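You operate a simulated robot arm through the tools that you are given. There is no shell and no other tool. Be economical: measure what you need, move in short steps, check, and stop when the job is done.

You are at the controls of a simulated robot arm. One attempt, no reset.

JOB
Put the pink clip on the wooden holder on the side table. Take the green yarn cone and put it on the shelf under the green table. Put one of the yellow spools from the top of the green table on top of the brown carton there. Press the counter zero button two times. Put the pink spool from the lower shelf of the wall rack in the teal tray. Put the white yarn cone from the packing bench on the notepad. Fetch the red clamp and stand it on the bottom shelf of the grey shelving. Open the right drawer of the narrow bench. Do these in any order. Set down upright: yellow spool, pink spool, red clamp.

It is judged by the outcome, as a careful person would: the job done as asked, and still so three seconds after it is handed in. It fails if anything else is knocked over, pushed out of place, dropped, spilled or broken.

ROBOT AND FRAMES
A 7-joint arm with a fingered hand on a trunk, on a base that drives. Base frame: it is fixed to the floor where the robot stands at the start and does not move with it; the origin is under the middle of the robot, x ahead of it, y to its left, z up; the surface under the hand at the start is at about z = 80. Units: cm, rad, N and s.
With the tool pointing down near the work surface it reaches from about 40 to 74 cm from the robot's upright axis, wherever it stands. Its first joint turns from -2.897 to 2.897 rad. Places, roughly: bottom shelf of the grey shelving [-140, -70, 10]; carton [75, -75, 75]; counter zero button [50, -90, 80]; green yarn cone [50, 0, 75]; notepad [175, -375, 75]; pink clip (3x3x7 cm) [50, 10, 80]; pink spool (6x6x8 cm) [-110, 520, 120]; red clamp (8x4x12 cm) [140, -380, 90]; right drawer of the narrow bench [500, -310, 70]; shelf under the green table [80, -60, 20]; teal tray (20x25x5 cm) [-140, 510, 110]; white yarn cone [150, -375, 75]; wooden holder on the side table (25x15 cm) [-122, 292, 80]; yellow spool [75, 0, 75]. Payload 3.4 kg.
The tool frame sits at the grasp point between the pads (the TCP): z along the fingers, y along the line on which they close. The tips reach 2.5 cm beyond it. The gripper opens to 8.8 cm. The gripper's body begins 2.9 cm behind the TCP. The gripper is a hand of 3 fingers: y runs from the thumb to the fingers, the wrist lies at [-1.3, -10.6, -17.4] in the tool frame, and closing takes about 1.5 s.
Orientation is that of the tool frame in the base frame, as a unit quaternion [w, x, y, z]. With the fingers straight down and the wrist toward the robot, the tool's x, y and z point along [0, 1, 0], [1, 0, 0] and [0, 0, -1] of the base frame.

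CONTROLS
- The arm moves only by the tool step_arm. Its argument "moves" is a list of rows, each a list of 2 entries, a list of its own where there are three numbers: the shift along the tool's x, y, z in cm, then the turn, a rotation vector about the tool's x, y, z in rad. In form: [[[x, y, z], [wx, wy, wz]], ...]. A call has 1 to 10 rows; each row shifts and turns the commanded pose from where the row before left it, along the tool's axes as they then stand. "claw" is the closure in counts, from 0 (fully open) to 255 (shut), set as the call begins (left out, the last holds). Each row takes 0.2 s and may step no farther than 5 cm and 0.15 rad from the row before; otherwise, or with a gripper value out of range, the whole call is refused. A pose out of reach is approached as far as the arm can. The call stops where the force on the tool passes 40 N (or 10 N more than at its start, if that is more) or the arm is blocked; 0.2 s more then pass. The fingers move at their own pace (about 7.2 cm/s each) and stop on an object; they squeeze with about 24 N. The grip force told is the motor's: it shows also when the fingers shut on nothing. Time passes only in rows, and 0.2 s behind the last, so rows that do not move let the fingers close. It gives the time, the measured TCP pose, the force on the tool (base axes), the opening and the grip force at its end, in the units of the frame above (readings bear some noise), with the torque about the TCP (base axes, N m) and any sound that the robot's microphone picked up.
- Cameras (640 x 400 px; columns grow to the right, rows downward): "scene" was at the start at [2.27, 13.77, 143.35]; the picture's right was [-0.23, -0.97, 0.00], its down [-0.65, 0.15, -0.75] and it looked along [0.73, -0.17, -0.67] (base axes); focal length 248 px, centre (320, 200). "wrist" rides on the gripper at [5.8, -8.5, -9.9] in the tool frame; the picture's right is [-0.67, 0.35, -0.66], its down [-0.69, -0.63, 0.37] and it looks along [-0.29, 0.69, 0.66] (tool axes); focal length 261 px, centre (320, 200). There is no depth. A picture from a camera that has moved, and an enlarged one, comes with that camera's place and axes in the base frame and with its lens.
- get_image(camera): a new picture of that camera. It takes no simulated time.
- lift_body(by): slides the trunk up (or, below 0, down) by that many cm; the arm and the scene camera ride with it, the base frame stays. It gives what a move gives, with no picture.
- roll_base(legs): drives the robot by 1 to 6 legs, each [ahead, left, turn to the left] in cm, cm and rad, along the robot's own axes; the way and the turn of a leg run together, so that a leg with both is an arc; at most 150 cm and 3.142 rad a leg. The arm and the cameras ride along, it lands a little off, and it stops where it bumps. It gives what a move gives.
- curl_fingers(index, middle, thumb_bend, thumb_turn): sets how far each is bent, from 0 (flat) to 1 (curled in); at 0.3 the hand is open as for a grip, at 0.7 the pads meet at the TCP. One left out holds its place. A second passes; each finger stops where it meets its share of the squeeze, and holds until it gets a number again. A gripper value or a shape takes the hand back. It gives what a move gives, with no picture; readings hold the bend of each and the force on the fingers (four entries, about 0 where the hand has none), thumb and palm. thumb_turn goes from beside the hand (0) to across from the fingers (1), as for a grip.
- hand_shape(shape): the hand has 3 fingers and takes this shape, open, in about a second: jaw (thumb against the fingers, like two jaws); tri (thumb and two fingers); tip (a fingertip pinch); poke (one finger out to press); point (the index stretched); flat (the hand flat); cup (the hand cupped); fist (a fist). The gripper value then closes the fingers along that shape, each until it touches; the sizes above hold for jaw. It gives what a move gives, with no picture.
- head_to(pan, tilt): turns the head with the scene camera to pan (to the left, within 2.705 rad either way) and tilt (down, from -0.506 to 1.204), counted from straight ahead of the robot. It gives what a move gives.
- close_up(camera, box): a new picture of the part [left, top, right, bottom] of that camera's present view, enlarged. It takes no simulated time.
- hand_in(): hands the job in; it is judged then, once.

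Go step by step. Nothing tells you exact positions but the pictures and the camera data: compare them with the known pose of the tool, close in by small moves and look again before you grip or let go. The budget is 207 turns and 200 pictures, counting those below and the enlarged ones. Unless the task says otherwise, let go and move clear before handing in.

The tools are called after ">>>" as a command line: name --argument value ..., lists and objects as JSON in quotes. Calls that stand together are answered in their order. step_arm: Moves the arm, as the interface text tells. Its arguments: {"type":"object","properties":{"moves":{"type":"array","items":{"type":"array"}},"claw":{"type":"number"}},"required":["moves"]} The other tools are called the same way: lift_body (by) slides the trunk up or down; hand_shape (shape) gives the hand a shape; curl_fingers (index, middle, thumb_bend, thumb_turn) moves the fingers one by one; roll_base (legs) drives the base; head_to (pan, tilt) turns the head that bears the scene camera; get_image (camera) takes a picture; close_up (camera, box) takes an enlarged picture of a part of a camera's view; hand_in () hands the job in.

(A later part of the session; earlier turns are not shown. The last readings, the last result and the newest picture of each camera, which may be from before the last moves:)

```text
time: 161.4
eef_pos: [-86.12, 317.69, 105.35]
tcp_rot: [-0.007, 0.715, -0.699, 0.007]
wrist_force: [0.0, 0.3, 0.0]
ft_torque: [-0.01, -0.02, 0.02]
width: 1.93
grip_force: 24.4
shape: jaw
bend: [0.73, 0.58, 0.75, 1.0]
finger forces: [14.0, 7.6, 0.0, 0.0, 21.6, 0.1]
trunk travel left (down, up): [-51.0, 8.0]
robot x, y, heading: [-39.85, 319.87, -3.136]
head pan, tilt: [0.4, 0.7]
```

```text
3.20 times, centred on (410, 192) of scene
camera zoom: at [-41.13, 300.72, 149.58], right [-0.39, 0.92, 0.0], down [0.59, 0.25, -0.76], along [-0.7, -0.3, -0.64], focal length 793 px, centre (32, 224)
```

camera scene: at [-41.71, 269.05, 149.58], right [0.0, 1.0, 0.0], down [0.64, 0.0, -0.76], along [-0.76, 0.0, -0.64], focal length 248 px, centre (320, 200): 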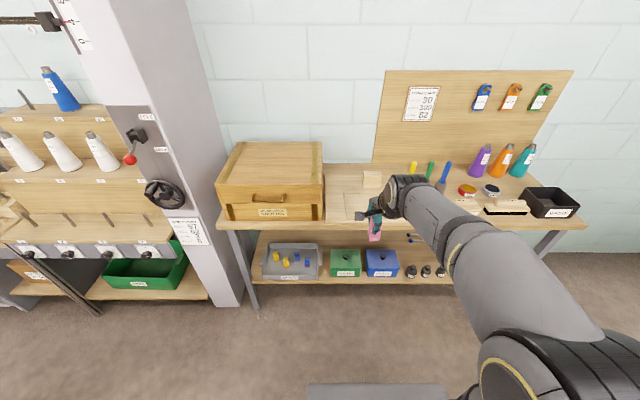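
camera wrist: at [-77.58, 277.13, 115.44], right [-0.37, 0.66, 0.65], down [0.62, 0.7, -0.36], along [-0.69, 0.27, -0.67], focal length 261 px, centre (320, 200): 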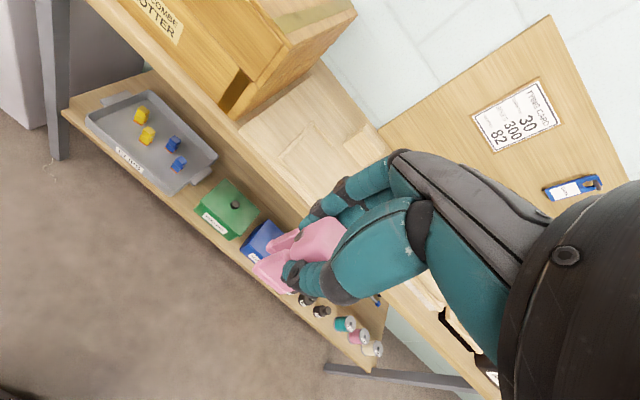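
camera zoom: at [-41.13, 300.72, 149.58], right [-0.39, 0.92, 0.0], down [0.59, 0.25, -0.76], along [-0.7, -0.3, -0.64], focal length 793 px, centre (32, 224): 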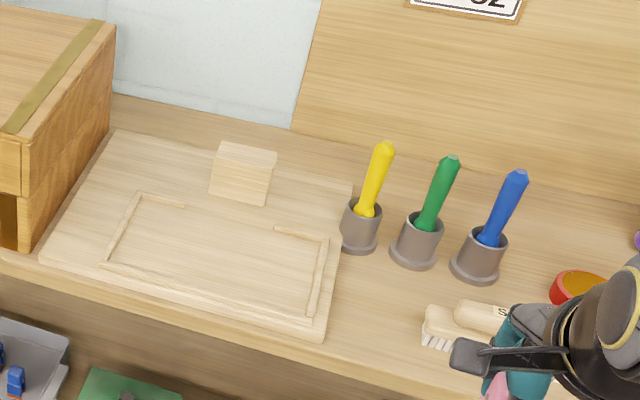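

The holder is the board with a lipped frame; frame centre (-122,293), surface z≈80. I line up with it.

>>> roll_base --legs '[[0, 26, 0], [14, 0, 0]]'

>>> head_to --pan 0.15 --tilt 0.8

>>> step_arm --moves '[[[0, 4, 1], [0, 0, 0]], [[0, 4, 1], [0, 0, 0]], [[0, 4, 1], [0, 0, 0]], [[0, 4, 2], [0, 0, 0]], [[0, 3, 3], [0, 0, 0]], [[0, 0, 0], [0, 0, 0]]]'

>>> get_image --camera "wrist"

>>> get_image --camera "scene"

```text
time: 164.3
eef_pos: [-100.24, 291.64, 105.42]
tcp_rot: [-0.006, 0.712, -0.702, 0.006]
wrist_force: [0.2, 0.0, -0.5]
ft_torque: [0.06, -0.03, 0.01]
width: 1.96
grip_force: 24.2
shape: jaw
bend: [0.73, 0.58, 0.75, 1.0]
finger forces: [14.0, 7.6, 0.1, 0.1, 21.5, 0.0]
trunk travel left (down, up): [-51.0, 8.0]
robot x, y, heading: [-53.26, 293.55, 3.142]
head pan, tilt: [0.4, 0.7]
```

```text
time: 165.0
eef_pos: [-100.08, 291.57, 105.47]
tcp_rot: [-0.006, 0.712, -0.702, 0.006]
wrist_force: [-0.4, 0.0, -0.6]
ft_torque: [0.0, -0.03, 0.01]
width: 1.97
grip_force: 24.3
shape: jaw
bend: [0.73, 0.58, 0.75, 1.0]
finger forces: [14.0, 7.7, 0.0, 0.1, 21.6, 0.1]
trunk travel left (down, up): [-51.0, 8.0]
robot x, y, heading: [-53.87, 293.49, 3.14]
head pan, tilt: [0.15, 0.799]
```

```text
time: 166.4
eef_pos: [-118.98, 291.06, 96.81]
tcp_rot: [-0.006, 0.712, -0.702, 0.007]
wrist_force: [0.9, -0.1, -0.7]
ft_torque: [0.02, -0.01, 0.0]
width: 1.92
grip_force: 23.9
shape: jaw
bend: [0.73, 0.58, 0.75, 1.0]
finger forces: [13.9, 7.5, 0.0, 0.0, 21.3, 0.1]
trunk travel left (down, up): [-51.0, 8.0]
robot x, y, heading: [-53.58, 293.79, 3.14]
head pan, tilt: [0.15, 0.799]
```

```text
101 pictures are left
camera wrist: at [-110.61, 285.48, 106.88], right [-0.37, 0.66, 0.65], down [0.62, 0.7, -0.36], along [-0.69, 0.27, -0.67], focal length 261 px, centre (320, 200)
```

wrist: 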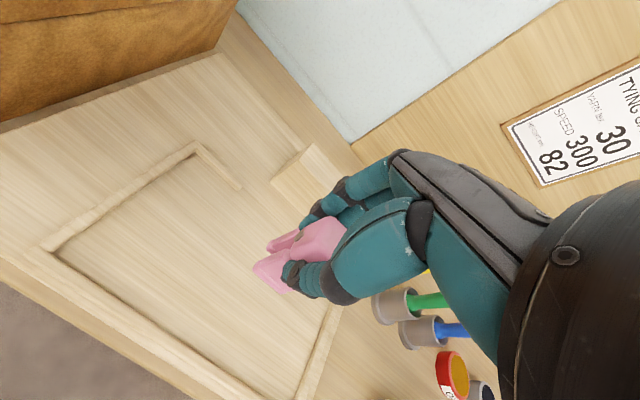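

```text
100 pictures are left
camera scene: at [-55.41, 276.4, 148.76], right [-0.15, 0.99, 0.0], down [0.71, 0.11, -0.7], along [-0.69, -0.1, -0.72], focal length 248 px, centre (320, 200)
```

scene: 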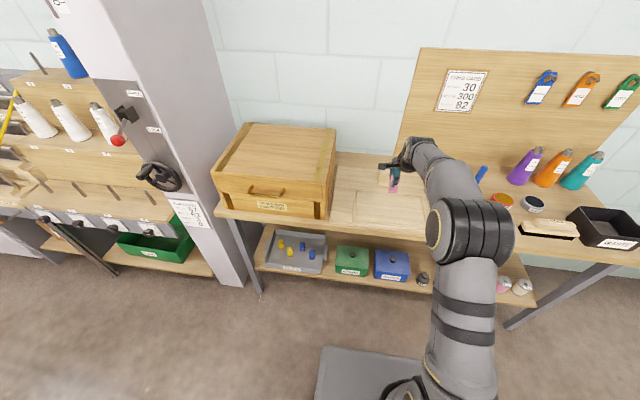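

Good position within the frame. I lower the clip and feel for contact.

>>> step_arm --moves '[[[0, 0, 4], [0, 0, 0]], [[0, 0, 4], [0, 0, 0]], [[0, 0, 1.8], [0, 0, 0]], [[0, 0, 0.6], [0, 0, 0]], [[0, 0, 0.4], [0, 0, 0]], [[0, 0, 0], [0, 0, 0]]]'

>>> get_image --camera "wrist"

```text
time: 167.8
eef_pos: [-118.83, 291.23, 86.27]
tcp_rot: [-0.006, 0.713, -0.701, 0.007]
wrist_force: [0.0, -0.4, -0.6]
ft_torque: [0.04, 0.01, 0.0]
width: 1.95
grip_force: 23.8
shape: jaw
bend: [0.73, 0.58, 0.75, 1.0]
finger forces: [13.9, 7.4, 0.1, 0.0, 21.1, 0.1]
trunk travel left (down, up): [-51.0, 8.0]
robot x, y, heading: [-53.67, 293.72, 3.142]
head pan, tilt: [0.15, 0.799]
```

```text
99 pictures are left
camera wrist: at [-110.36, 285.61, 96.33], right [-0.37, 0.66, 0.65], down [0.62, 0.7, -0.36], along [-0.69, 0.27, -0.67], focal length 261 px, centre (320, 200)
```

wrist: 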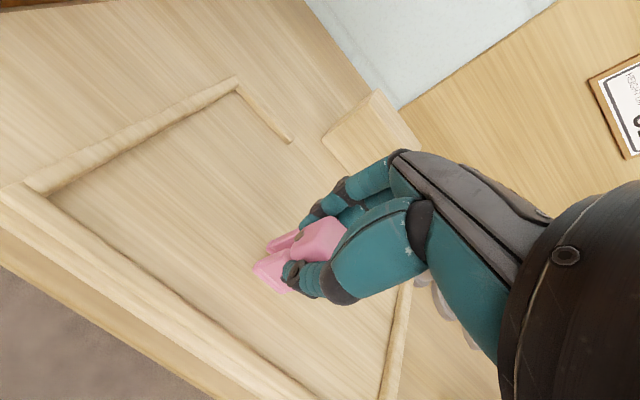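

>>> step_arm --moves '[[[0, 0, 0.4], [0, 0, 0]], [[0, 0, 0.3], [0, 0, 0]], [[0, 0, 0], [0, 0, 0]]]'

>>> step_arm --moves '[[[0, 0, 0.3], [0, 0, 0]], [[0, 0, 0], [0, 0, 0]]]'

```text
time: 168.6
eef_pos: [-118.71, 291.26, 85.41]
tcp_rot: [-0.007, 0.712, -0.702, 0.006]
wrist_force: [0.6, -0.2, 0.3]
ft_torque: [0.0, -0.03, 0.01]
width: 1.97
grip_force: 24.1
shape: jaw
bend: [0.73, 0.58, 0.75, 1.0]
finger forces: [14.0, 7.4, 0.0, 0.0, 21.3, 0.0]
trunk travel left (down, up): [-51.0, 8.0]
robot x, y, heading: [-53.6, 293.82, 3.137]
head pan, tilt: [0.15, 0.799]
```

```text
time: 169.2
eef_pos: [-118.7, 291.17, 85.33]
tcp_rot: [-0.005, 0.712, -0.702, 0.006]
wrist_force: [2.3, 1.0, 10.3]
ft_torque: [0.0, -0.04, -0.01]
width: 1.99
grip_force: 24.0
shape: jaw
bend: [0.73, 0.58, 0.75, 1.0]
finger forces: [14.6, 7.8, 0.0, 0.1, 24.8, 0.1]
trunk travel left (down, up): [-51.0, 8.0]
robot x, y, heading: [-53.75, 293.2, 3.14]
head pan, tilt: [0.15, 0.799]
```

Contact. Open and rise.

>>> step_arm --claw 0 --moves '[[[0, 0, -0.1], [0, 0, 0]], [[0, 0, 0], [0, 0, 0]], [[0, 0, 0], [0, 0, 0]], [[0, 0, 0], [0, 0, 0]], [[0, 0, 0], [0, 0, 0]], [[0, 0, 0], [0, 0, 0]], [[0, 0, -3], [0, 0, 0]], [[0, 0, -5], [0, 0, 0]], [[0, -3, -4], [0, 0, 0]], [[0, -3, -4], [0, 0, 0]]]'

>>> get_image --camera "wrist"

```text
time: 171.4
eef_pos: [-112.9, 291.33, 101.47]
tcp_rot: [-0.006, 0.713, -0.701, 0.006]
wrist_force: [0.1, 0.5, 0.0]
ft_torque: [-0.04, 0.0, -0.01]
width: 8.78
grip_force: 0.0
shape: jaw
bend: [0.3, 0.3, 0.3, 0.98]
finger forces: [0.1, 0.0, 0.1, 0.0, 0.0, 0.0]
trunk travel left (down, up): [-51.0, 8.0]
robot x, y, heading: [-53.33, 293.64, 3.138]
head pan, tilt: [0.15, 0.799]
```

```text
98 pictures are left
camera wrist: at [-104.65, 285.69, 111.58], right [-0.37, 0.66, 0.65], down [0.62, 0.7, -0.36], along [-0.69, 0.27, -0.67], focal length 261 px, centre (320, 200)
```

wrist: 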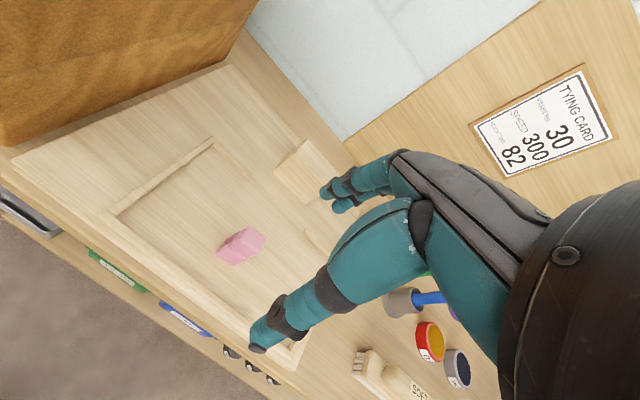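

The clip stands in the holder. Next: the wall rack. I drive over and turn to face it (+y).

>>> roll_base --legs '[[-14, 0, 0], [0, -90, 0], [0, 0, -1.568], [0, 50, 0]]'

>>> head_to --pan 0.25 --tilt 0.35

>>> get_image --camera "scene"

```text
time: 183.4
eef_pos: [-93.29, 440.75, 101.49]
tcp_rot: [0.0, -0.014, 1.0, -0.009]
wrist_force: [-0.9, 0.0, 1.0]
ft_torque: [-0.02, -0.02, 0.0]
width: 8.76
grip_force: 0.1
shape: jaw
bend: [0.3, 0.3, 0.3, 0.98]
finger forces: [0.1, 0.0, 0.1, 0.1, 0.0, 0.1]
trunk travel left (down, up): [-51.0, 8.0]
robot x, y, heading: [-90.7, 381.19, 1.58]
head pan, tilt: [0.15, 0.799]
```

```text
time: 184.3
eef_pos: [-93.49, 440.88, 101.58]
tcp_rot: [0.0, -0.014, 1.0, -0.008]
wrist_force: [-0.4, 0.2, 0.2]
ft_torque: [0.02, -0.04, -0.01]
width: 8.77
grip_force: 0.0
shape: jaw
bend: [0.3, 0.3, 0.3, 0.98]
finger forces: [0.1, 0.1, 0.0, 0.0, 0.1, 0.0]
trunk travel left (down, up): [-51.0, 8.0]
robot x, y, heading: [-90.53, 381.28, 1.577]
head pan, tilt: [0.25, 0.351]
```

```text
97 pictures are left
camera scene: at [-108.48, 383.93, 152.71], right [0.97, 0.26, 0.0], down [0.09, -0.33, -0.94], along [-0.24, 0.91, -0.34], focal length 248 px, centre (320, 200)
```

scene: 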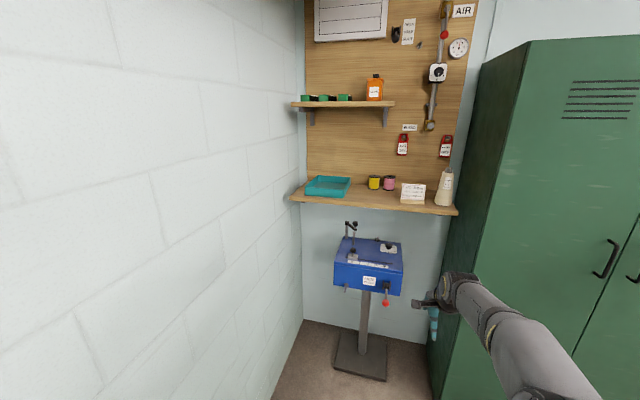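

I see the lower shelf with teal tray, yellow and pink spools, sign and cone. I raise trunk and hand, then come nearer.

>>> lift_body --by 8

>>> step_arm --moves '[[[0, -4, -3], [0, 0, 0]], [[0, -4, -3], [0, 0, 0]], [[0, -3, -3], [0, 0, 0]], [[0, 0, -4], [0, 0, 0]], [[0, 0, -4], [0, 0, 0]], [[0, 0, 0], [0, 0, 0]]]'

>>> roll_base --legs '[[60, 14, -0.008]]'

>>> head_to --pan 0.0 --tilt 0.4

>>> get_image --camera "scene"

>>> get_image --camera "wrist"

```text
time: 185.5
eef_pos: [-93.26, 440.72, 109.41]
tcp_rot: [-0.001, -0.014, 1.0, -0.008]
wrist_force: [0.6, -0.6, 0.0]
ft_torque: [-0.02, 0.01, 0.02]
width: 8.75
grip_force: 0.0
shape: jaw
bend: [0.3, 0.3, 0.3, 0.98]
finger forces: [0.0, 0.0, 0.0, 0.0, 0.0, 0.1]
trunk travel left (down, up): [-59.0, 0.0]
robot x, y, heading: [-90.68, 381.46, 1.579]
head pan, tilt: [0.25, 0.351]
```

```text
time: 186.9
eef_pos: [-93.28, 430.05, 126.82]
tcp_rot: [0.0, -0.014, 1.0, -0.008]
wrist_force: [-0.8, 0.0, 0.4]
ft_torque: [0.0, -0.03, -0.03]
width: 8.74
grip_force: 0.0
shape: jaw
bend: [0.3, 0.3, 0.3, 0.98]
finger forces: [0.0, 0.1, 0.0, 0.0, 0.0, 0.1]
trunk travel left (down, up): [-59.0, 0.0]
robot x, y, heading: [-90.93, 381.07, 1.579]
head pan, tilt: [0.25, 0.351]
```

```text
time: 190.3
eef_pos: [-107.83, 489.82, 126.74]
tcp_rot: [0.0, -0.014, 1.0, -0.009]
wrist_force: [-0.6, -0.2, -0.1]
ft_torque: [-0.03, -0.01, 0.02]
width: 8.78
grip_force: 0.0
shape: jaw
bend: [0.3, 0.3, 0.3, 0.98]
finger forces: [0.0, 0.0, 0.0, 0.0, 0.0, 0.0]
trunk travel left (down, up): [-59.0, 0.0]
robot x, y, heading: [-104.81, 441.09, 1.582]
head pan, tilt: [0.25, 0.351]
```

```text
time: 191.1
eef_pos: [-107.81, 489.8, 126.72]
tcp_rot: [0.0, -0.015, 1.0, -0.009]
wrist_force: [0.5, -0.2, 0.1]
ft_torque: [0.01, -0.02, 0.02]
width: 8.79
grip_force: 0.1
shape: jaw
bend: [0.3, 0.3, 0.3, 0.98]
finger forces: [0.0, 0.1, 0.1, 0.0, 0.0, 0.0]
trunk travel left (down, up): [-59.0, 0.0]
robot x, y, heading: [-105.41, 440.64, 1.579]
head pan, tilt: [0.0, 0.4]
```

```text
96 pictures are left
camera scene: at [-120.76, 443.88, 160.27], right [1.0, 0.01, 0.0], down [0.01, -0.39, -0.92], along [-0.01, 0.92, -0.39], focal length 248 px, centre (320, 200)
```

scene: 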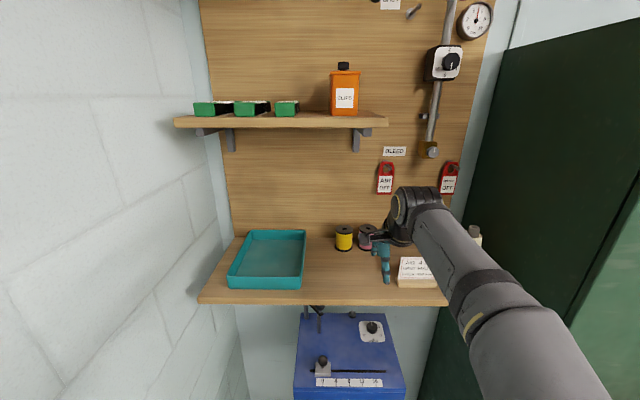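

```text
95 pictures are left
camera wrist: at [-113.41, 481.29, 136.85], right [0.66, 0.38, 0.65], down [0.7, -0.61, -0.36], along [0.26, 0.69, -0.67], focal length 261 px, centre (320, 200)
```

wrist: 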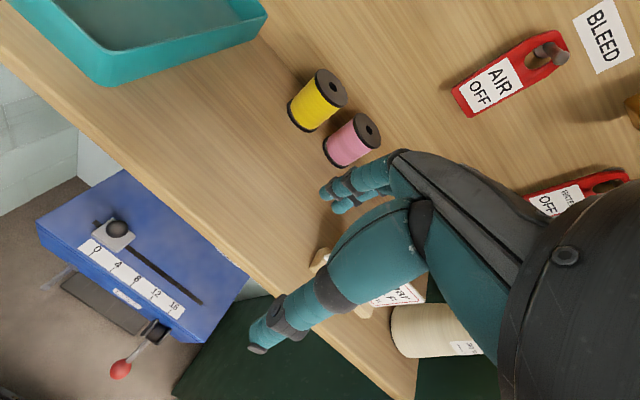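

Pink spool: top ≈(-106,517,119). I drive 10 cm nearer and extend above it.

>>> roll_base --legs '[[10, 0, -0.008]]'

>>> step_arm --moves '[[[-0.5, 4, 0], [0, 0, 0]], [[-0.5, 4, 0], [0, 0, 0]], [[-0.5, 4, 0], [0, 0, 0]], [[-0.3, 3, 0], [0, 0, 0]], [[0, 0, 0], [0, 0, 0]]]'

>>> get_image --camera "wrist"

>>> get_image --camera "scene"

```text
time: 192.2
eef_pos: [-107.47, 500.01, 126.78]
tcp_rot: [0.0, -0.011, 1.0, -0.008]
wrist_force: [1.3, 1.1, -0.6]
ft_torque: [-0.01, 0.01, 0.0]
width: 8.79
grip_force: 0.0
shape: jaw
bend: [0.3, 0.3, 0.3, 0.98]
finger forces: [0.0, 0.0, 0.1, 0.0, 0.0, 0.0]
trunk travel left (down, up): [-59.0, 0.0]
robot x, y, heading: [-104.76, 451.15, 1.572]
head pan, tilt: [0.0, 0.4]
```

```text
time: 193.4
eef_pos: [-106.17, 514.76, 126.3]
tcp_rot: [0.001, -0.011, 1.0, -0.009]
wrist_force: [0.7, 0.9, 0.1]
ft_torque: [0.0, -0.02, 0.01]
width: 8.79
grip_force: 0.0
shape: jaw
bend: [0.3, 0.3, 0.3, 0.98]
finger forces: [0.1, 0.0, 0.1, 0.0, 0.0, 0.0]
trunk travel left (down, up): [-59.0, 0.0]
robot x, y, heading: [-104.85, 451.03, 1.575]
head pan, tilt: [0.0, 0.4]
```

```text
94 pictures are left
camera wrist: at [-111.75, 506.27, 136.44], right [0.66, 0.37, 0.65], down [0.7, -0.62, -0.35], along [0.27, 0.69, -0.67], focal length 261 px, centre (320, 200)
```

wrist: 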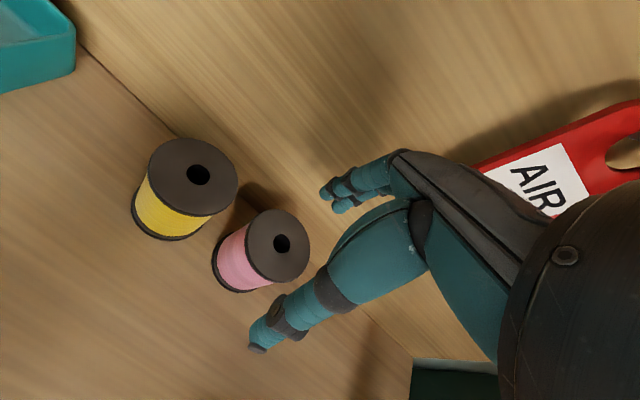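

```text
93 pictures are left
camera scene: at [-120.8, 453.99, 160.27], right [1.0, 0.0, 0.0], down [0.0, -0.39, -0.92], along [0.0, 0.92, -0.39], focal length 248 px, centre (320, 200)
```

scene: 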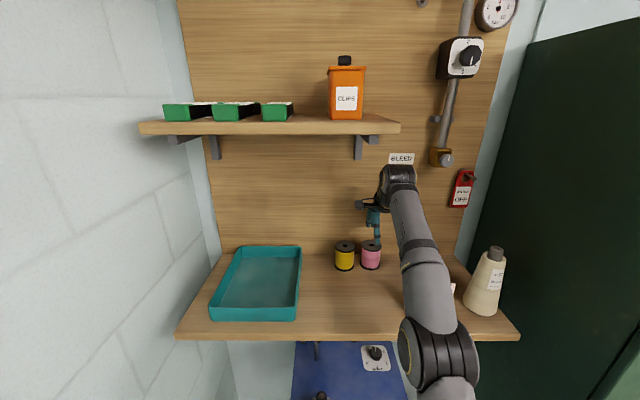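

Refined: top centre ≈(-105.5,517.8,118). I descend with the hand a touch nearer to me to spare the back wall.

>>> step_arm --moves '[[[-0.6, 2, 2], [0, 0, 0]], [[0, 0, 3], [0, 0, 0]], [[0, 0, 2.5], [0, 0, 0]], [[0, 0, 1.8], [0, 0, 0]], [[0, 0, 0], [0, 0, 0]]]'

>>> get_image --camera "wrist"

```text
time: 194.7
eef_pos: [-105.58, 516.0, 116.76]
tcp_rot: [0.0, -0.011, 1.0, -0.008]
wrist_force: [0.0, 0.2, 3.8]
ft_torque: [-0.04, -0.03, -0.01]
width: 8.79
grip_force: 0.0
shape: jaw
bend: [0.3, 0.3, 0.3, 0.98]
finger forces: [1.6, 0.1, 0.0, 0.0, 2.0, 0.0]
out of reach, approached as far as the arm can: row 1
trunk travel left (down, up): [-59.0, 0.0]
robot x, y, heading: [-105.37, 450.99, 1.57]
head pan, tilt: [0.0, 0.4]
```

```text
92 pictures are left
camera wrist: at [-111.26, 507.48, 126.81], right [0.66, 0.37, 0.65], down [0.7, -0.62, -0.36], along [0.27, 0.69, -0.67], focal length 261 px, centre (320, 200)
```

wrist: 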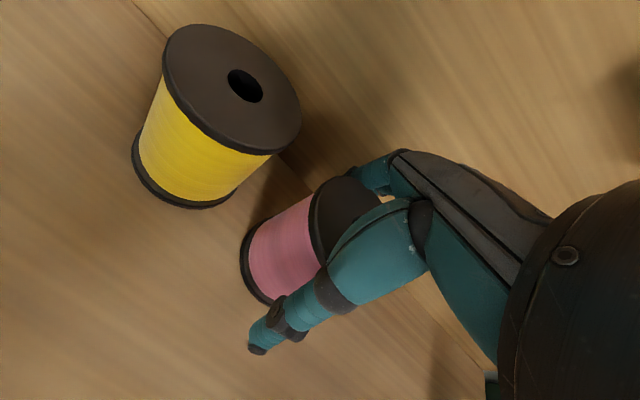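

Light touch; I back up 0.5, shift 1.2 cm ahead, and close.

>>> step_arm --moves '[[[0, 0, -0.5], [0, 0, 0]], [[0, 1.2, 0], [0, 0, 0]], [[0, 0, 0], [0, 0, 0]]]'

>>> step_arm --claw 255 --moves '[[[0, 0, 0], [0, 0, 0]], [[0, 0, 0], [0, 0, 0]], [[0, 0, 0], [0, 0, 0]], [[0, 0, 0], [0, 0, 0]], [[0, 0, 0], [0, 0, 0]], [[0, 0, 0], [0, 0, 0]], [[0, 0, 0], [0, 0, 0]]]'

>>> get_image --camera "wrist"

```text
time: 195.4
eef_pos: [-105.45, 517.05, 117.1]
tcp_rot: [0.0, -0.011, 1.0, -0.009]
wrist_force: [-0.2, -5.8, -0.8]
ft_torque: [0.08, 0.02, -0.08]
width: 8.77
grip_force: 0.1
shape: jaw
bend: [0.3, 0.33, 0.3, 0.98]
finger forces: [0.0, 5.4, 0.1, 0.0, 0.1, 0.0]
trunk travel left (down, up): [-59.0, 0.0]
robot x, y, heading: [-105.09, 450.97, 1.575]
head pan, tilt: [0.0, 0.4]
```

```text
time: 197.1
eef_pos: [-105.64, 517.14, 117.24]
tcp_rot: [-0.001, -0.011, 1.0, -0.008]
wrist_force: [0.1, 0.3, 0.8]
ft_torque: [0.09, 0.01, 0.0]
width: 5.03
grip_force: 23.2
shape: jaw
bend: [0.73, 0.38, 0.69, 1.0]
finger forces: [19.6, 3.1, 0.0, 0.1, 21.8, 0.0]
trunk travel left (down, up): [-59.0, 0.0]
robot x, y, heading: [-104.68, 450.94, 1.581]
head pan, tilt: [0.0, 0.4]
```

```text
91 pictures are left
camera wrist: at [-111.17, 508.71, 127.26], right [0.66, 0.37, 0.65], down [0.7, -0.62, -0.36], along [0.27, 0.69, -0.67], focal length 261 px, centre (320, 200)
```

wrist: 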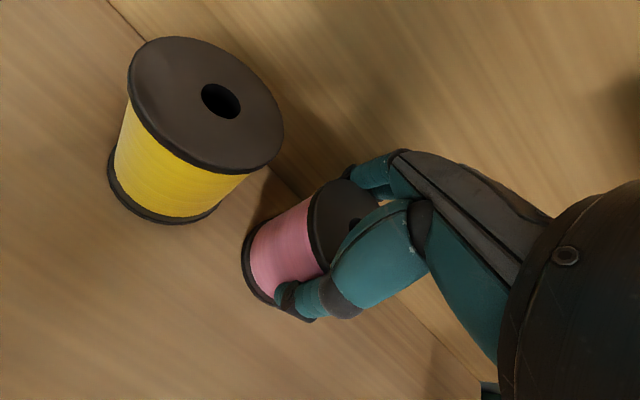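

Gripped. I lift, draw back from the wall, then carry it toward the tray.

>>> step_arm --moves '[[[0, -0.3, -2], [0, 0, 0]], [[0, -0.5, -3], [0, 0, 0]], [[0, -1, -3], [0, 0, 0]], [[0, -2, -3], [0, 0, 0]], [[0, -4, 0], [0, 0, 0]], [[0, -2, 0], [0, 0, 0]], [[4, 0, 0], [0, 0, 0]], [[4.5, 0, 0], [0, 0, 0]], [[4.5, 0, 0], [0, 0, 0]], [[4.5, 0, 0], [0, 0, 0]]]'

>>> get_image --camera "wrist"

>>> get_image --camera "scene"

```text
time: 199.2
eef_pos: [-122.73, 507.31, 128.35]
tcp_rot: [0.0, -0.01, 1.0, -0.008]
wrist_force: [1.0, 0.4, -1.1]
ft_torque: [0.0, -0.02, 0.01]
width: 5.0
grip_force: 23.5
shape: jaw
bend: [0.73, 0.38, 0.69, 1.0]
finger forces: [18.7, 3.3, 0.0, 0.0, 21.5, 0.0]
trunk travel left (down, up): [-59.0, 0.0]
robot x, y, heading: [-105.12, 450.67, 1.577]
head pan, tilt: [0.0, 0.4]
```

```text
90 pictures are left
camera wrist: at [-128.51, 498.85, 138.51], right [0.66, 0.37, 0.65], down [0.7, -0.62, -0.36], along [0.27, 0.69, -0.67], focal length 261 px, centre (320, 200)
```

wrist: 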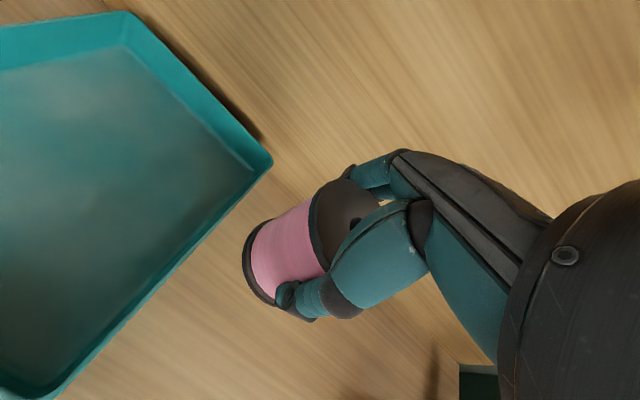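

```text
89 pictures are left
camera scene: at [-120.89, 454.1, 160.25], right [1.0, 0.0, 0.0], down [0.0, -0.39, -0.92], along [0.0, 0.92, -0.39], focal length 248 px, centre (320, 200)
```

scene: 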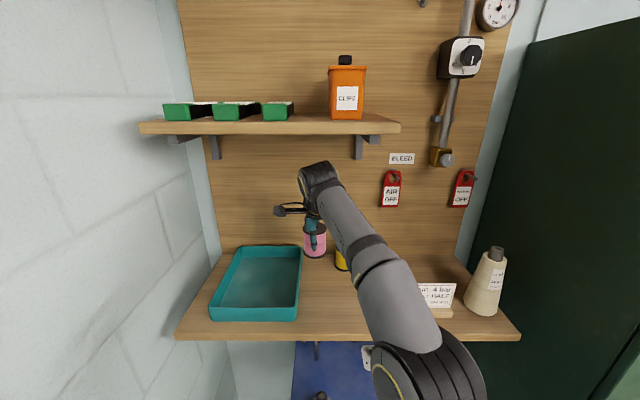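

>>> step_arm --moves '[[[4.5, 0, 0], [0, 0, 0]], [[4.5, 0, 0], [0, 0, 0]], [[4, 0, 0], [0, 0, 0]], [[0, 0, 3], [0, 0, 0]], [[0, 0, 3], [0, 0, 0]], [[0, 0, 0], [0, 0, 0]]]'

>>> get_image --camera "wrist"

>>> close_up --camera "scene" --box '[180, 140, 360, 340]'

```text
time: 200.7
eef_pos: [-134.45, 507.88, 123.06]
tcp_rot: [-0.001, -0.011, 1.0, -0.01]
wrist_force: [0.1, 0.9, 0.2]
ft_torque: [-0.02, 0.04, 0.0]
width: 4.99
grip_force: 23.9
shape: jaw
bend: [0.73, 0.38, 0.69, 1.0]
finger forces: [18.5, 3.5, 0.1, 0.1, 21.4, 0.0]
out of reach, approached as far as the arm can: row 2, 3, 4, 5
trunk travel left (down, up): [-59.0, 0.0]
robot x, y, heading: [-105.25, 450.83, 1.572]
head pan, tilt: [0.0, 0.4]
```

```text
88 pictures are left
camera wrist: at [-140.19, 499.42, 133.15], right [0.66, 0.37, 0.65], down [0.7, -0.62, -0.35], along [0.27, 0.69, -0.67], focal length 261 px, centre (320, 200)
```

wrist: 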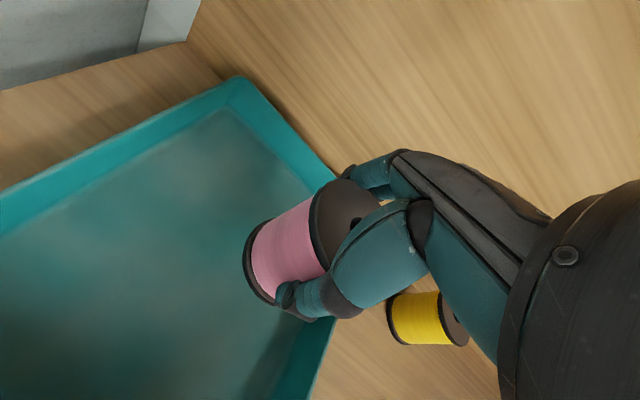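

```text
2.00 times, centred on (270, 240) of scene
camera zoom: at [-120.8, 454.04, 160.27], right [1.0, 0.0, 0.0], down [0.0, -0.39, -0.92], along [0.0, 0.92, -0.39], focal length 496 px, centre (420, 120)
```

zoom: 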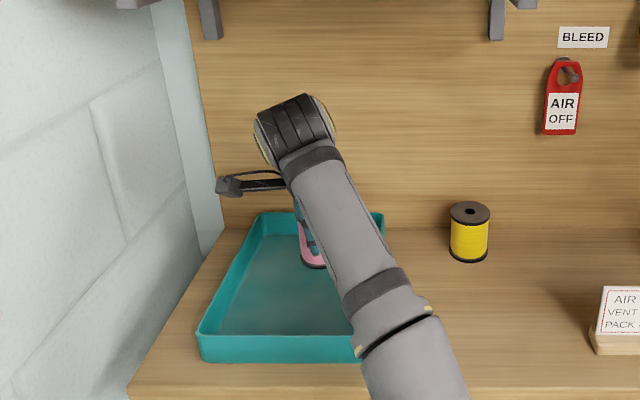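

Spool is well inside the tray outline. I lower by feel.

>>> step_arm --moves '[[[1, 0, 2.5], [0, 0, 0]], [[0, 0, 1.5], [0, 0, 0]], [[0, 0, 0.5], [0, 0, 0]], [[0, 0, 0.4], [0, 0, 0]], [[0, 0, 0], [0, 0, 0]]]'

>>> get_image --camera "wrist"

```text
time: 201.8
eef_pos: [-136.44, 509.27, 119.04]
tcp_rot: [0.0, -0.011, 1.0, -0.009]
wrist_force: [-0.4, 1.0, -1.7]
ft_torque: [0.0, 0.0, 0.0]
width: 4.99
grip_force: 24.2
shape: jaw
bend: [0.73, 0.38, 0.69, 1.0]
finger forces: [18.4, 3.4, 0.0, 0.0, 21.4, 0.0]
out of reach, approached as far as the arm can: row 1, 2, 4
trunk travel left (down, up): [-59.0, 0.0]
robot x, y, heading: [-104.94, 450.87, 1.572]
head pan, tilt: [0.0, 0.4]
```

```text
86 pictures are left
camera wrist: at [-142.13, 500.76, 129.05], right [0.66, 0.37, 0.65], down [0.7, -0.62, -0.35], along [0.27, 0.69, -0.67], focal length 261 px, centre (320, 200)
```

wrist: 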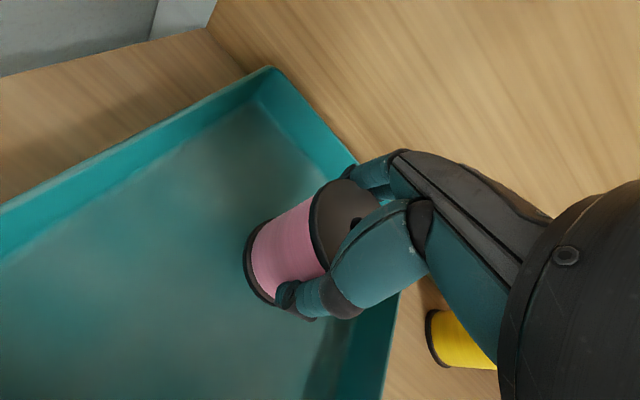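

>>> step_arm --moves '[[[0, -1, 0.4], [0, 0, 0]], [[0, 0, 0.3], [0, 0, 0]], [[0, 0, 0.3], [0, 0, 0]], [[0, 0, 0], [0, 0, 0]]]'

>>> step_arm --moves '[[[0, 0, 0.3], [0, 0, 0]], [[0, 0, 0.2], [0, 0, 0]], [[0, 0, 0], [0, 0, 0]]]'

```text
time: 202.8
eef_pos: [-137.02, 509.03, 118.53]
tcp_rot: [0.0, -0.011, 1.0, -0.01]
wrist_force: [0.0, 0.1, -1.4]
ft_torque: [-0.04, 0.01, 0.01]
width: 4.97
grip_force: 23.6
shape: jaw
bend: [0.73, 0.38, 0.69, 1.0]
finger forces: [18.5, 3.5, 0.0, 0.1, 21.4, 0.0]
out of reach, approached as far as the arm can: row 1
trunk travel left (down, up): [-59.0, 0.0]
robot x, y, heading: [-104.76, 450.94, 1.577]
head pan, tilt: [0.0, 0.4]
```

```text
time: 203.7
eef_pos: [-137.2, 509.15, 118.02]
tcp_rot: [0.0, -0.01, 1.0, -0.01]
wrist_force: [-0.1, -0.1, -1.3]
ft_torque: [-0.02, 0.0, 0.01]
width: 4.95
grip_force: 24.0
shape: jaw
bend: [0.73, 0.38, 0.69, 1.0]
finger forces: [18.5, 3.5, 0.1, 0.1, 21.3, 0.0]
out of reach, approached as far as the arm can: row 1
trunk travel left (down, up): [-59.0, 0.0]
robot x, y, heading: [-105.05, 451.01, 1.573]
head pan, tilt: [0.0, 0.4]
```

>>> step_arm --moves '[[[-0.5, -1, 0.2], [0, 0, 0]], [[0, 0, 0.3], [0, 0, 0]], [[0, 0, 0.2], [0, 0, 0]], [[0, 0, 0], [0, 0, 0]]]'

>>> get_image --camera "wrist"

```text
time: 204.7
eef_pos: [-137.26, 509.18, 117.94]
tcp_rot: [0.0, -0.011, 1.0, -0.01]
wrist_force: [0.5, -0.7, -0.8]
ft_torque: [0.01, 0.0, -0.02]
width: 4.97
grip_force: 23.7
shape: jaw
bend: [0.73, 0.38, 0.69, 1.0]
finger forces: [18.4, 3.5, 0.0, 0.1, 21.4, 0.0]
out of reach, approached as far as the arm can: row 1
trunk travel left (down, up): [-59.0, 0.0]
robot x, y, heading: [-105.55, 450.85, 1.573]
head pan, tilt: [0.0, 0.4]
```

```text
85 pictures are left
camera wrist: at [-142.93, 500.75, 128.07], right [0.66, 0.37, 0.65], down [0.7, -0.62, -0.35], along [0.27, 0.69, -0.67], focal length 261 px, centre (320, 200)
```

wrist: 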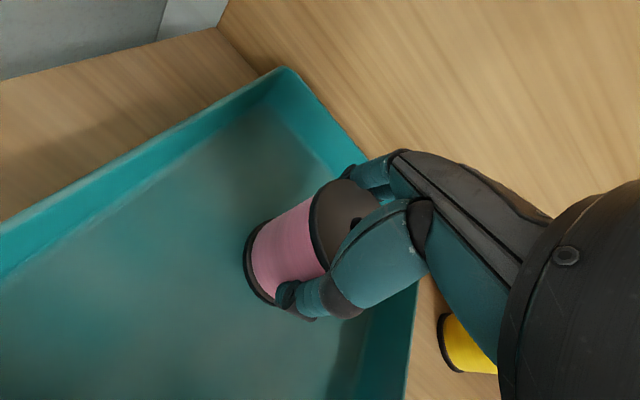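

The arm is near a limit here; I finish lowering with the trunk.

>>> lift_body --by -0.6

>>> close_up --camera "wrist" --box '[200, 140, 440, 340]'

```text
time: 205.2
eef_pos: [-137.28, 509.18, 117.59]
tcp_rot: [-0.001, -0.01, 1.0, -0.007]
wrist_force: [-0.6, 1.1, 8.1]
ft_torque: [0.12, 0.01, -0.02]
width: 4.98
grip_force: 24.1
shape: jaw
bend: [0.73, 0.38, 0.7, 1.0]
finger forces: [20.1, 3.8, 0.0, 0.0, 21.9, 0.0]
trunk travel left (down, up): [-58.4, 0.6]
robot x, y, heading: [-104.92, 450.97, 1.575]
head pan, tilt: [0.0, 0.4]
```

```text
2.00 times, centred on (320, 240) of wrist
camera zoom: at [-142.88, 500.66, 127.64], right [0.66, 0.37, 0.65], down [0.7, -0.62, -0.36], along [0.27, 0.69, -0.67], focal length 521 px, centre (320, 120)
```

zoom: 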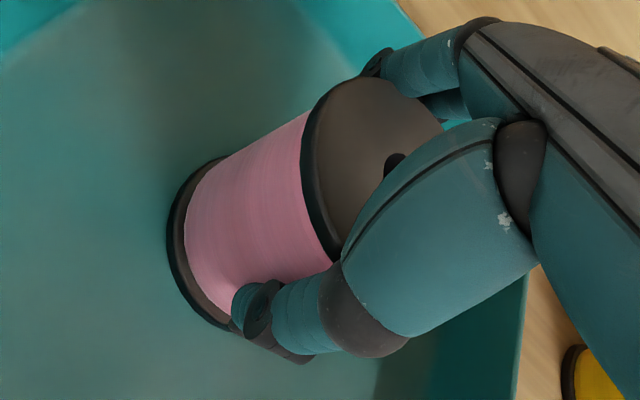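

Contact; I open and rise.

>>> step_arm --claw 0 --moves '[[[0, 0, 0], [0, 0, 0]], [[0, 0, 0], [0, 0, 0]], [[0, 0, 0], [0, 0, 0]], [[0, 0, 0], [0, 0, 0]], [[0, 0, 0], [0, 0, 0]], [[0, 0, 0], [0, 0, 0]]]'

>>> step_arm --moves '[[[0, 0, -2], [0, 0, 0]], [[0, 0, -2], [0, 0, 0]], [[0, 0, -2], [0, 0, 0]], [[0, 0, -2], [0, 0, 0]], [[0, 0, -2], [0, 0, 0]], [[0, 0, 0], [0, 0, 0]]]'

>>> get_image --camera "wrist"

```text
time: 206.6
eef_pos: [-137.18, 509.11, 117.36]
tcp_rot: [0.0, -0.011, 1.0, -0.009]
wrist_force: [0.2, 0.1, 0.3]
ft_torque: [0.0, 0.0, 0.03]
width: 8.79
grip_force: 0.0
shape: jaw
bend: [0.3, 0.3, 0.3, 0.98]
finger forces: [0.2, 0.0, 0.1, 0.1, 0.1, 0.0]
trunk travel left (down, up): [-58.4, 0.6]
robot x, y, heading: [-104.87, 450.81, 1.575]
head pan, tilt: [0.0, 0.4]
```

```text
time: 208.0
eef_pos: [-134.86, 506.0, 124.78]
tcp_rot: [0.001, -0.01, 1.0, -0.008]
wrist_force: [0.3, 0.4, -1.4]
ft_torque: [0.03, 0.02, -0.01]
width: 8.79
grip_force: 0.0
shape: jaw
bend: [0.3, 0.3, 0.3, 0.98]
finger forces: [0.1, 0.0, 0.1, 0.0, 0.0, 0.0]
out of reach, approached as far as the arm can: row 1, 2, 3, 4, 5
trunk travel left (down, up): [-58.4, 0.6]
robot x, y, heading: [-105.07, 450.92, 1.575]
head pan, tilt: [0.0, 0.4]
```

```text
83 pictures are left
camera wrist: at [-140.47, 497.57, 134.8], right [0.66, 0.37, 0.65], down [0.7, -0.62, -0.35], along [0.27, 0.69, -0.67], focal length 261 px, centre (320, 200)
```

wrist: 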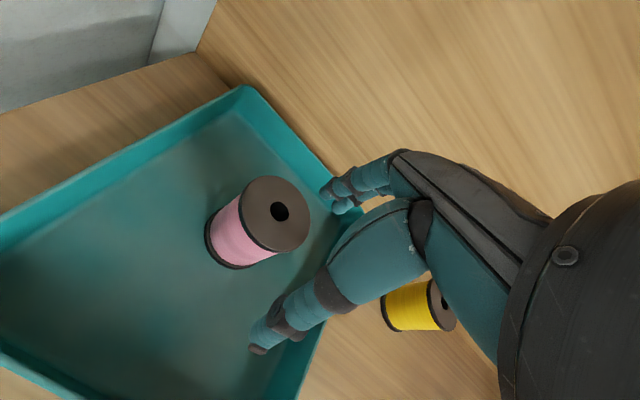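

The pink spool stands in the tray. I back away, tuck the arm, and drive toward the packing bench across the room.

>>> roll_base --legs '[[-68, 0, 0]]'

>>> get_image --camera "scene"

>>> step_arm --moves '[[[-4, -2, 0], [0, 0, 0]], [[-4, -2, 0], [0, 0, 0]], [[-4, -2, 0], [0, 0, 0]], [[-4, -2, 0], [0, 0, 0]], [[-4, -2, 0], [0, 0, 0]], [[-4, -1, 0], [0, 0, 0]], [[-4, 0, 0], [0, 0, 0]], [[0, 0, 0], [0, 0, 0]]]'

>>> roll_base --legs '[[0, -50, 0], [-150, 0, 0], [-150, 0, 0], [-150, 0, 0], [-150, 0, 0]]'

```text
time: 210.9
eef_pos: [-133.93, 454.56, 124.71]
tcp_rot: [-0.001, -0.008, 1.0, -0.009]
wrist_force: [-0.3, -0.2, -0.5]
ft_torque: [-0.05, 0.02, 0.02]
width: 8.79
grip_force: 0.0
shape: jaw
bend: [0.3, 0.3, 0.3, 0.98]
finger forces: [0.0, 0.1, 0.0, 0.1, 0.0, 0.0]
trunk travel left (down, up): [-58.4, 0.6]
robot x, y, heading: [-104.58, 399.32, 1.566]
head pan, tilt: [0.0, 0.4]
stopped in leg 1: the robot was blocked; the commanded pose is now the measured one
```

```text
82 pictures are left
camera scene: at [-120.28, 402.72, 159.66], right [1.0, 0.0, 0.0], down [0.0, -0.39, -0.92], along [0.0, 0.92, -0.39], focal length 248 px, centre (320, 200)
```

scene: 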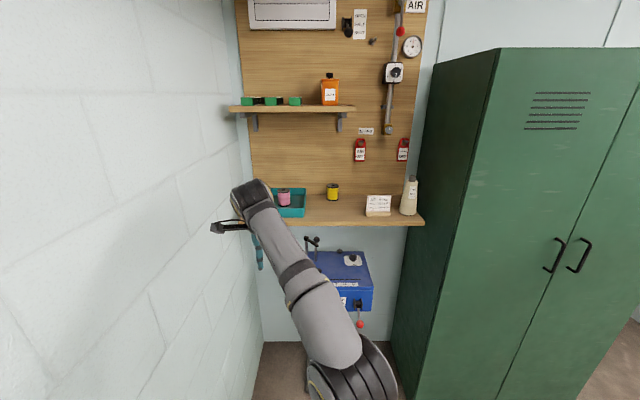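

```text
time: 212.7
eef_pos: [-105.89, 443.9, 124.97]
tcp_rot: [-0.001, -0.008, 1.0, -0.009]
wrist_force: [-1.2, -0.3, 0.1]
ft_torque: [0.01, 0.02, -0.01]
width: 8.81
grip_force: 0.1
shape: jaw
bend: [0.3, 0.3, 0.3, 0.98]
finger forces: [0.0, 0.1, 0.0, 0.0, 0.0, 0.0]
trunk travel left (down, up): [-58.4, 0.6]
robot x, y, heading: [-104.54, 399.39, 1.567]
head pan, tilt: [0.0, 0.4]
```

```text
time: 243.4
eef_pos: [-59.41, -148.49, 124.96]
tcp_rot: [-0.001, -0.005, 1.0, -0.009]
wrist_force: [0.0, 0.3, 0.2]
ft_torque: [0.01, 0.02, 0.02]
width: 8.8
grip_force: 0.0
shape: jaw
bend: [0.3, 0.3, 0.3, 0.98]
finger forces: [0.0, 0.0, 0.0, 0.0, 0.1, 0.1]
trunk travel left (down, up): [-58.4, 0.6]
robot x, y, heading: [-58.37, -192.99, 1.57]
head pan, tilt: [0.0, 0.4]
```

I bumped the side-table end softly on the way out; will keep wider. Now I turn to face −y and look at the packing bench.

>>> roll_base --legs '[[-25, 0, 0], [0, 0, -3.14]]'

>>> head_to --pan 0.7 --tilt 0.4

>>> get_image --camera "scene"

```text
time: 252.7
eef_pos: [-57.9, -263.18, 124.91]
tcp_rot: [-0.008, 1.0, -0.002, 0.002]
wrist_force: [-0.2, -0.2, 0.5]
ft_torque: [-0.02, -0.02, 0.01]
width: 8.77
grip_force: 0.1
shape: jaw
bend: [0.3, 0.3, 0.3, 0.98]
finger forces: [0.0, 0.0, 0.0, 0.1, 0.0, 0.1]
trunk travel left (down, up): [-58.4, 0.6]
robot x, y, heading: [-58.48, -218.4, -1.597]
head pan, tilt: [0.0, 0.4]
```

```text
time: 253.7
eef_pos: [-58.0, -263.18, 124.99]
tcp_rot: [-0.009, 1.0, -0.003, 0.002]
wrist_force: [-0.5, -0.4, 0.2]
ft_torque: [-0.01, 0.01, 0.0]
width: 8.78
grip_force: 0.1
shape: jaw
bend: [0.3, 0.3, 0.3, 0.98]
finger forces: [0.1, 0.0, 0.1, 0.0, 0.0, 0.1]
trunk travel left (down, up): [-58.4, 0.6]
robot x, y, heading: [-58.57, -218.28, -1.595]
head pan, tilt: [0.7, 0.4]
```

```text
81 pictures are left
camera scene: at [-36.57, -220.19, 159.67], right [-0.78, -0.62, 0.0], down [-0.24, 0.3, -0.92], along [0.57, -0.72, -0.39], focal length 248 px, centre (320, 200)
```

scene: 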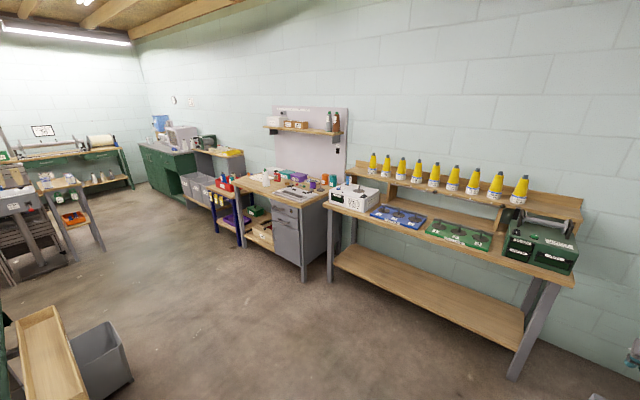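

The packing bench is the one with grey drawers. I drive along to it, staying between it and the table end.

>>> roll_base --legs '[[62, 0, 0.025], [0, 100, 0], [0, 105, 0]]'

>>> head_to --pan 0.0 --tilt 0.6

>>> get_image --camera "scene"

>>> get_image --camera "wrist"

```text
time: 267.1
eef_pos: [150.12, -325.63, 124.99]
tcp_rot: [-0.01, 1.0, 0.016, 0.0]
wrist_force: [0.0, -0.1, 0.7]
ft_torque: [0.02, -0.01, 0.0]
width: 8.78
grip_force: 0.1
shape: jaw
bend: [0.3, 0.3, 0.3, 0.98]
finger forces: [0.1, 0.1, 0.0, 0.0, 0.0, 0.0]
trunk travel left (down, up): [-58.4, 0.6]
robot x, y, heading: [148.29, -281.01, -1.56]
head pan, tilt: [0.7, 0.4]
```

```text
time: 268.2
eef_pos: [150.06, -325.71, 124.85]
tcp_rot: [-0.009, 1.0, 0.016, 0.001]
wrist_force: [-0.2, -0.2, -0.4]
ft_torque: [-0.01, -0.02, 0.0]
width: 8.77
grip_force: 0.0
shape: jaw
bend: [0.3, 0.3, 0.3, 0.98]
finger forces: [0.1, 0.0, 0.0, 0.0, 0.0, 0.0]
trunk travel left (down, up): [-58.4, 0.6]
robot x, y, heading: [147.91, -280.87, -1.561]
head pan, tilt: [0.0, 0.6]
```

```text
80 pictures are left
camera scene: at [163.96, -283.84, 157.84], right [-1.0, -0.01, 0.0], down [-0.01, 0.56, -0.83], along [0.01, -0.83, -0.56], focal length 248 px, centre (320, 200)
```

scene: 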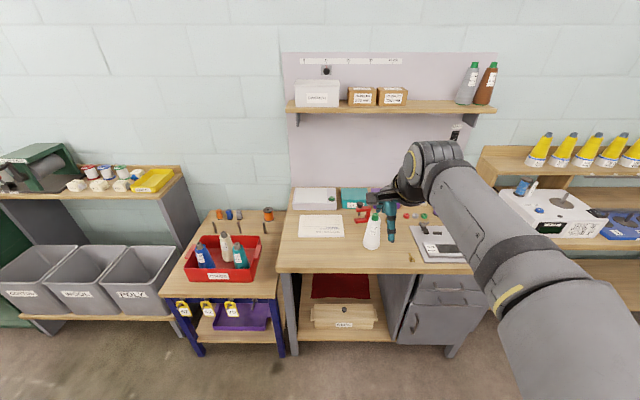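

```text
79 pictures are left
camera wrist: at [155.52, -317.21, 135.0], right [-0.66, -0.38, 0.65], down [-0.7, 0.61, -0.36], along [-0.26, -0.69, -0.67], focal length 261 px, centre (320, 200)
```

wrist: 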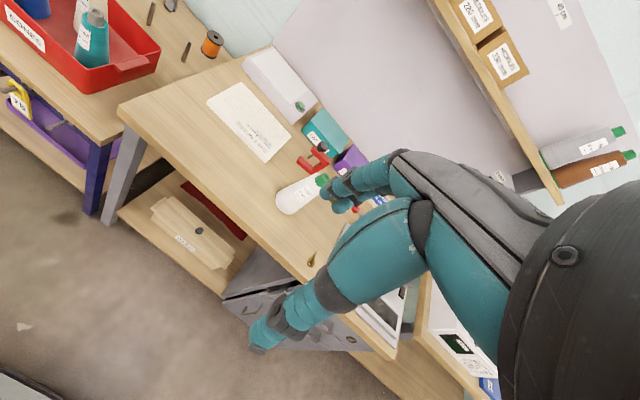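

>>> close_up --camera "wrist" --box '[190, 50, 390, 230]'

>>> close_up --camera "scene" --box '[280, 170, 440, 280]'

```text
2.22 times, centred on (290, 140) of wrist
camera zoom: at [155.52, -317.21, 135.0], right [-0.66, -0.38, 0.65], down [-0.7, 0.61, -0.36], along [-0.26, -0.69, -0.67], focal length 579 px, centre (387, 333)
```

zoom: 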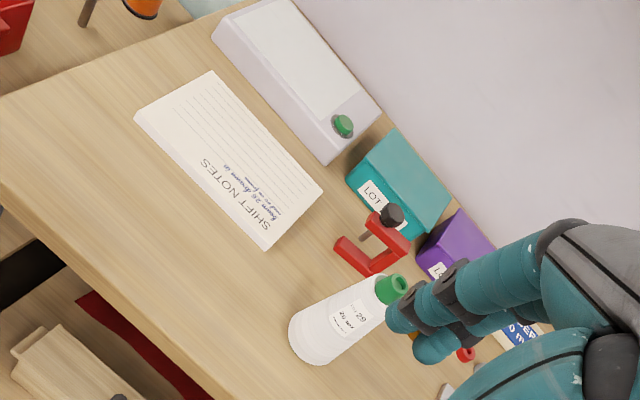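

```text
3.64 times, centred on (360, 225) of scene
camera zoom: at [163.96, -283.84, 157.84], right [-1.0, -0.01, 0.0], down [-0.01, 0.56, -0.83], along [0.01, -0.83, -0.56], focal length 902 px, centre (174, 109)
```

zoom: 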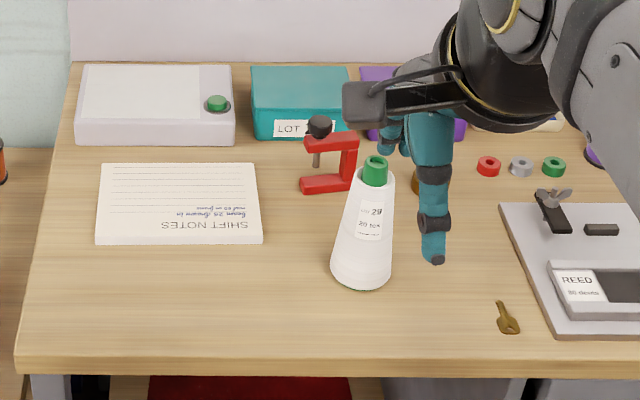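

White cone at (142.4,-362.5), top ≈97.5; notepad centre (164.3,-376); clamp behind at (144,-381). I drive 27 cm nearer and go over the cone.

>>> roll_base --legs '[[27, 0, -0.01]]'

>>> step_arm --moves '[[[-3, 3, 3], [0, 0, 0]], [[-3, 3, 3], [0, 0, 0]], [[-2, 3, 3], [0, 0, 0]], [[0, 1, 4], [0, 0, 0]], [[0, 0, 2], [0, 0, 0]], [[0, 0, 0], [0, 0, 0]]]'

>>> get_image --camera "wrist"

>>> get_image --camera "scene"

```text
time: 270.1
eef_pos: [149.8, -353.08, 124.86]
tcp_rot: [-0.009, 1.0, 0.012, 0.001]
wrist_force: [0.2, 0.0, -0.1]
ft_torque: [0.02, 0.05, 0.0]
width: 8.79
grip_force: 0.0
shape: jaw
bend: [0.3, 0.3, 0.3, 0.98]
finger forces: [0.0, 0.0, 0.1, 0.0, 0.0, 0.1]
trunk travel left (down, up): [-58.4, 0.6]
robot x, y, heading: [148.6, -308.29, -1.566]
head pan, tilt: [0.0, 0.6]
```

```text
refused: row 1 steps farther than a row can; nothing moved
```

```text
76 pictures are left
camera wrist: at [155.38, -344.56, 134.98], right [-0.66, -0.37, 0.65], down [-0.7, 0.62, -0.36], along [-0.27, -0.69, -0.67], focal length 261 px, centre (320, 200)
```

wrist: 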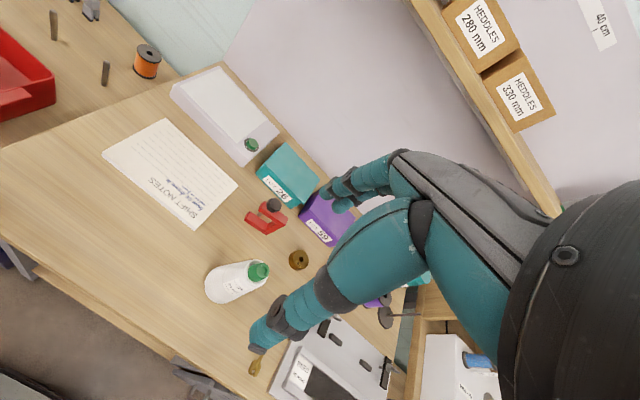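

```text
75 pictures are left
camera scene: at [164.1, -311.28, 157.84], right [-1.0, 0.0, 0.0], down [0.0, 0.57, -0.82], along [0.0, -0.82, -0.57], focal length 248 px, centre (320, 200)
```

scene: 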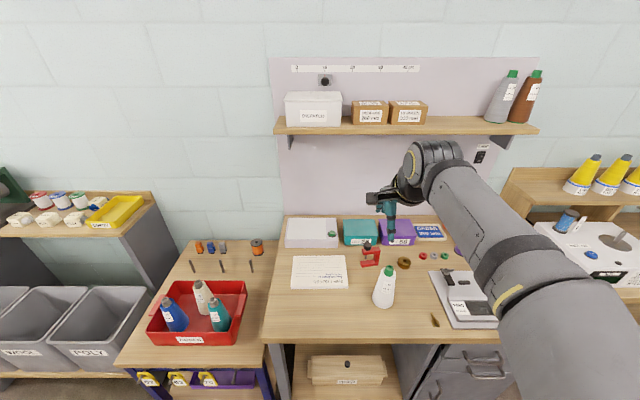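

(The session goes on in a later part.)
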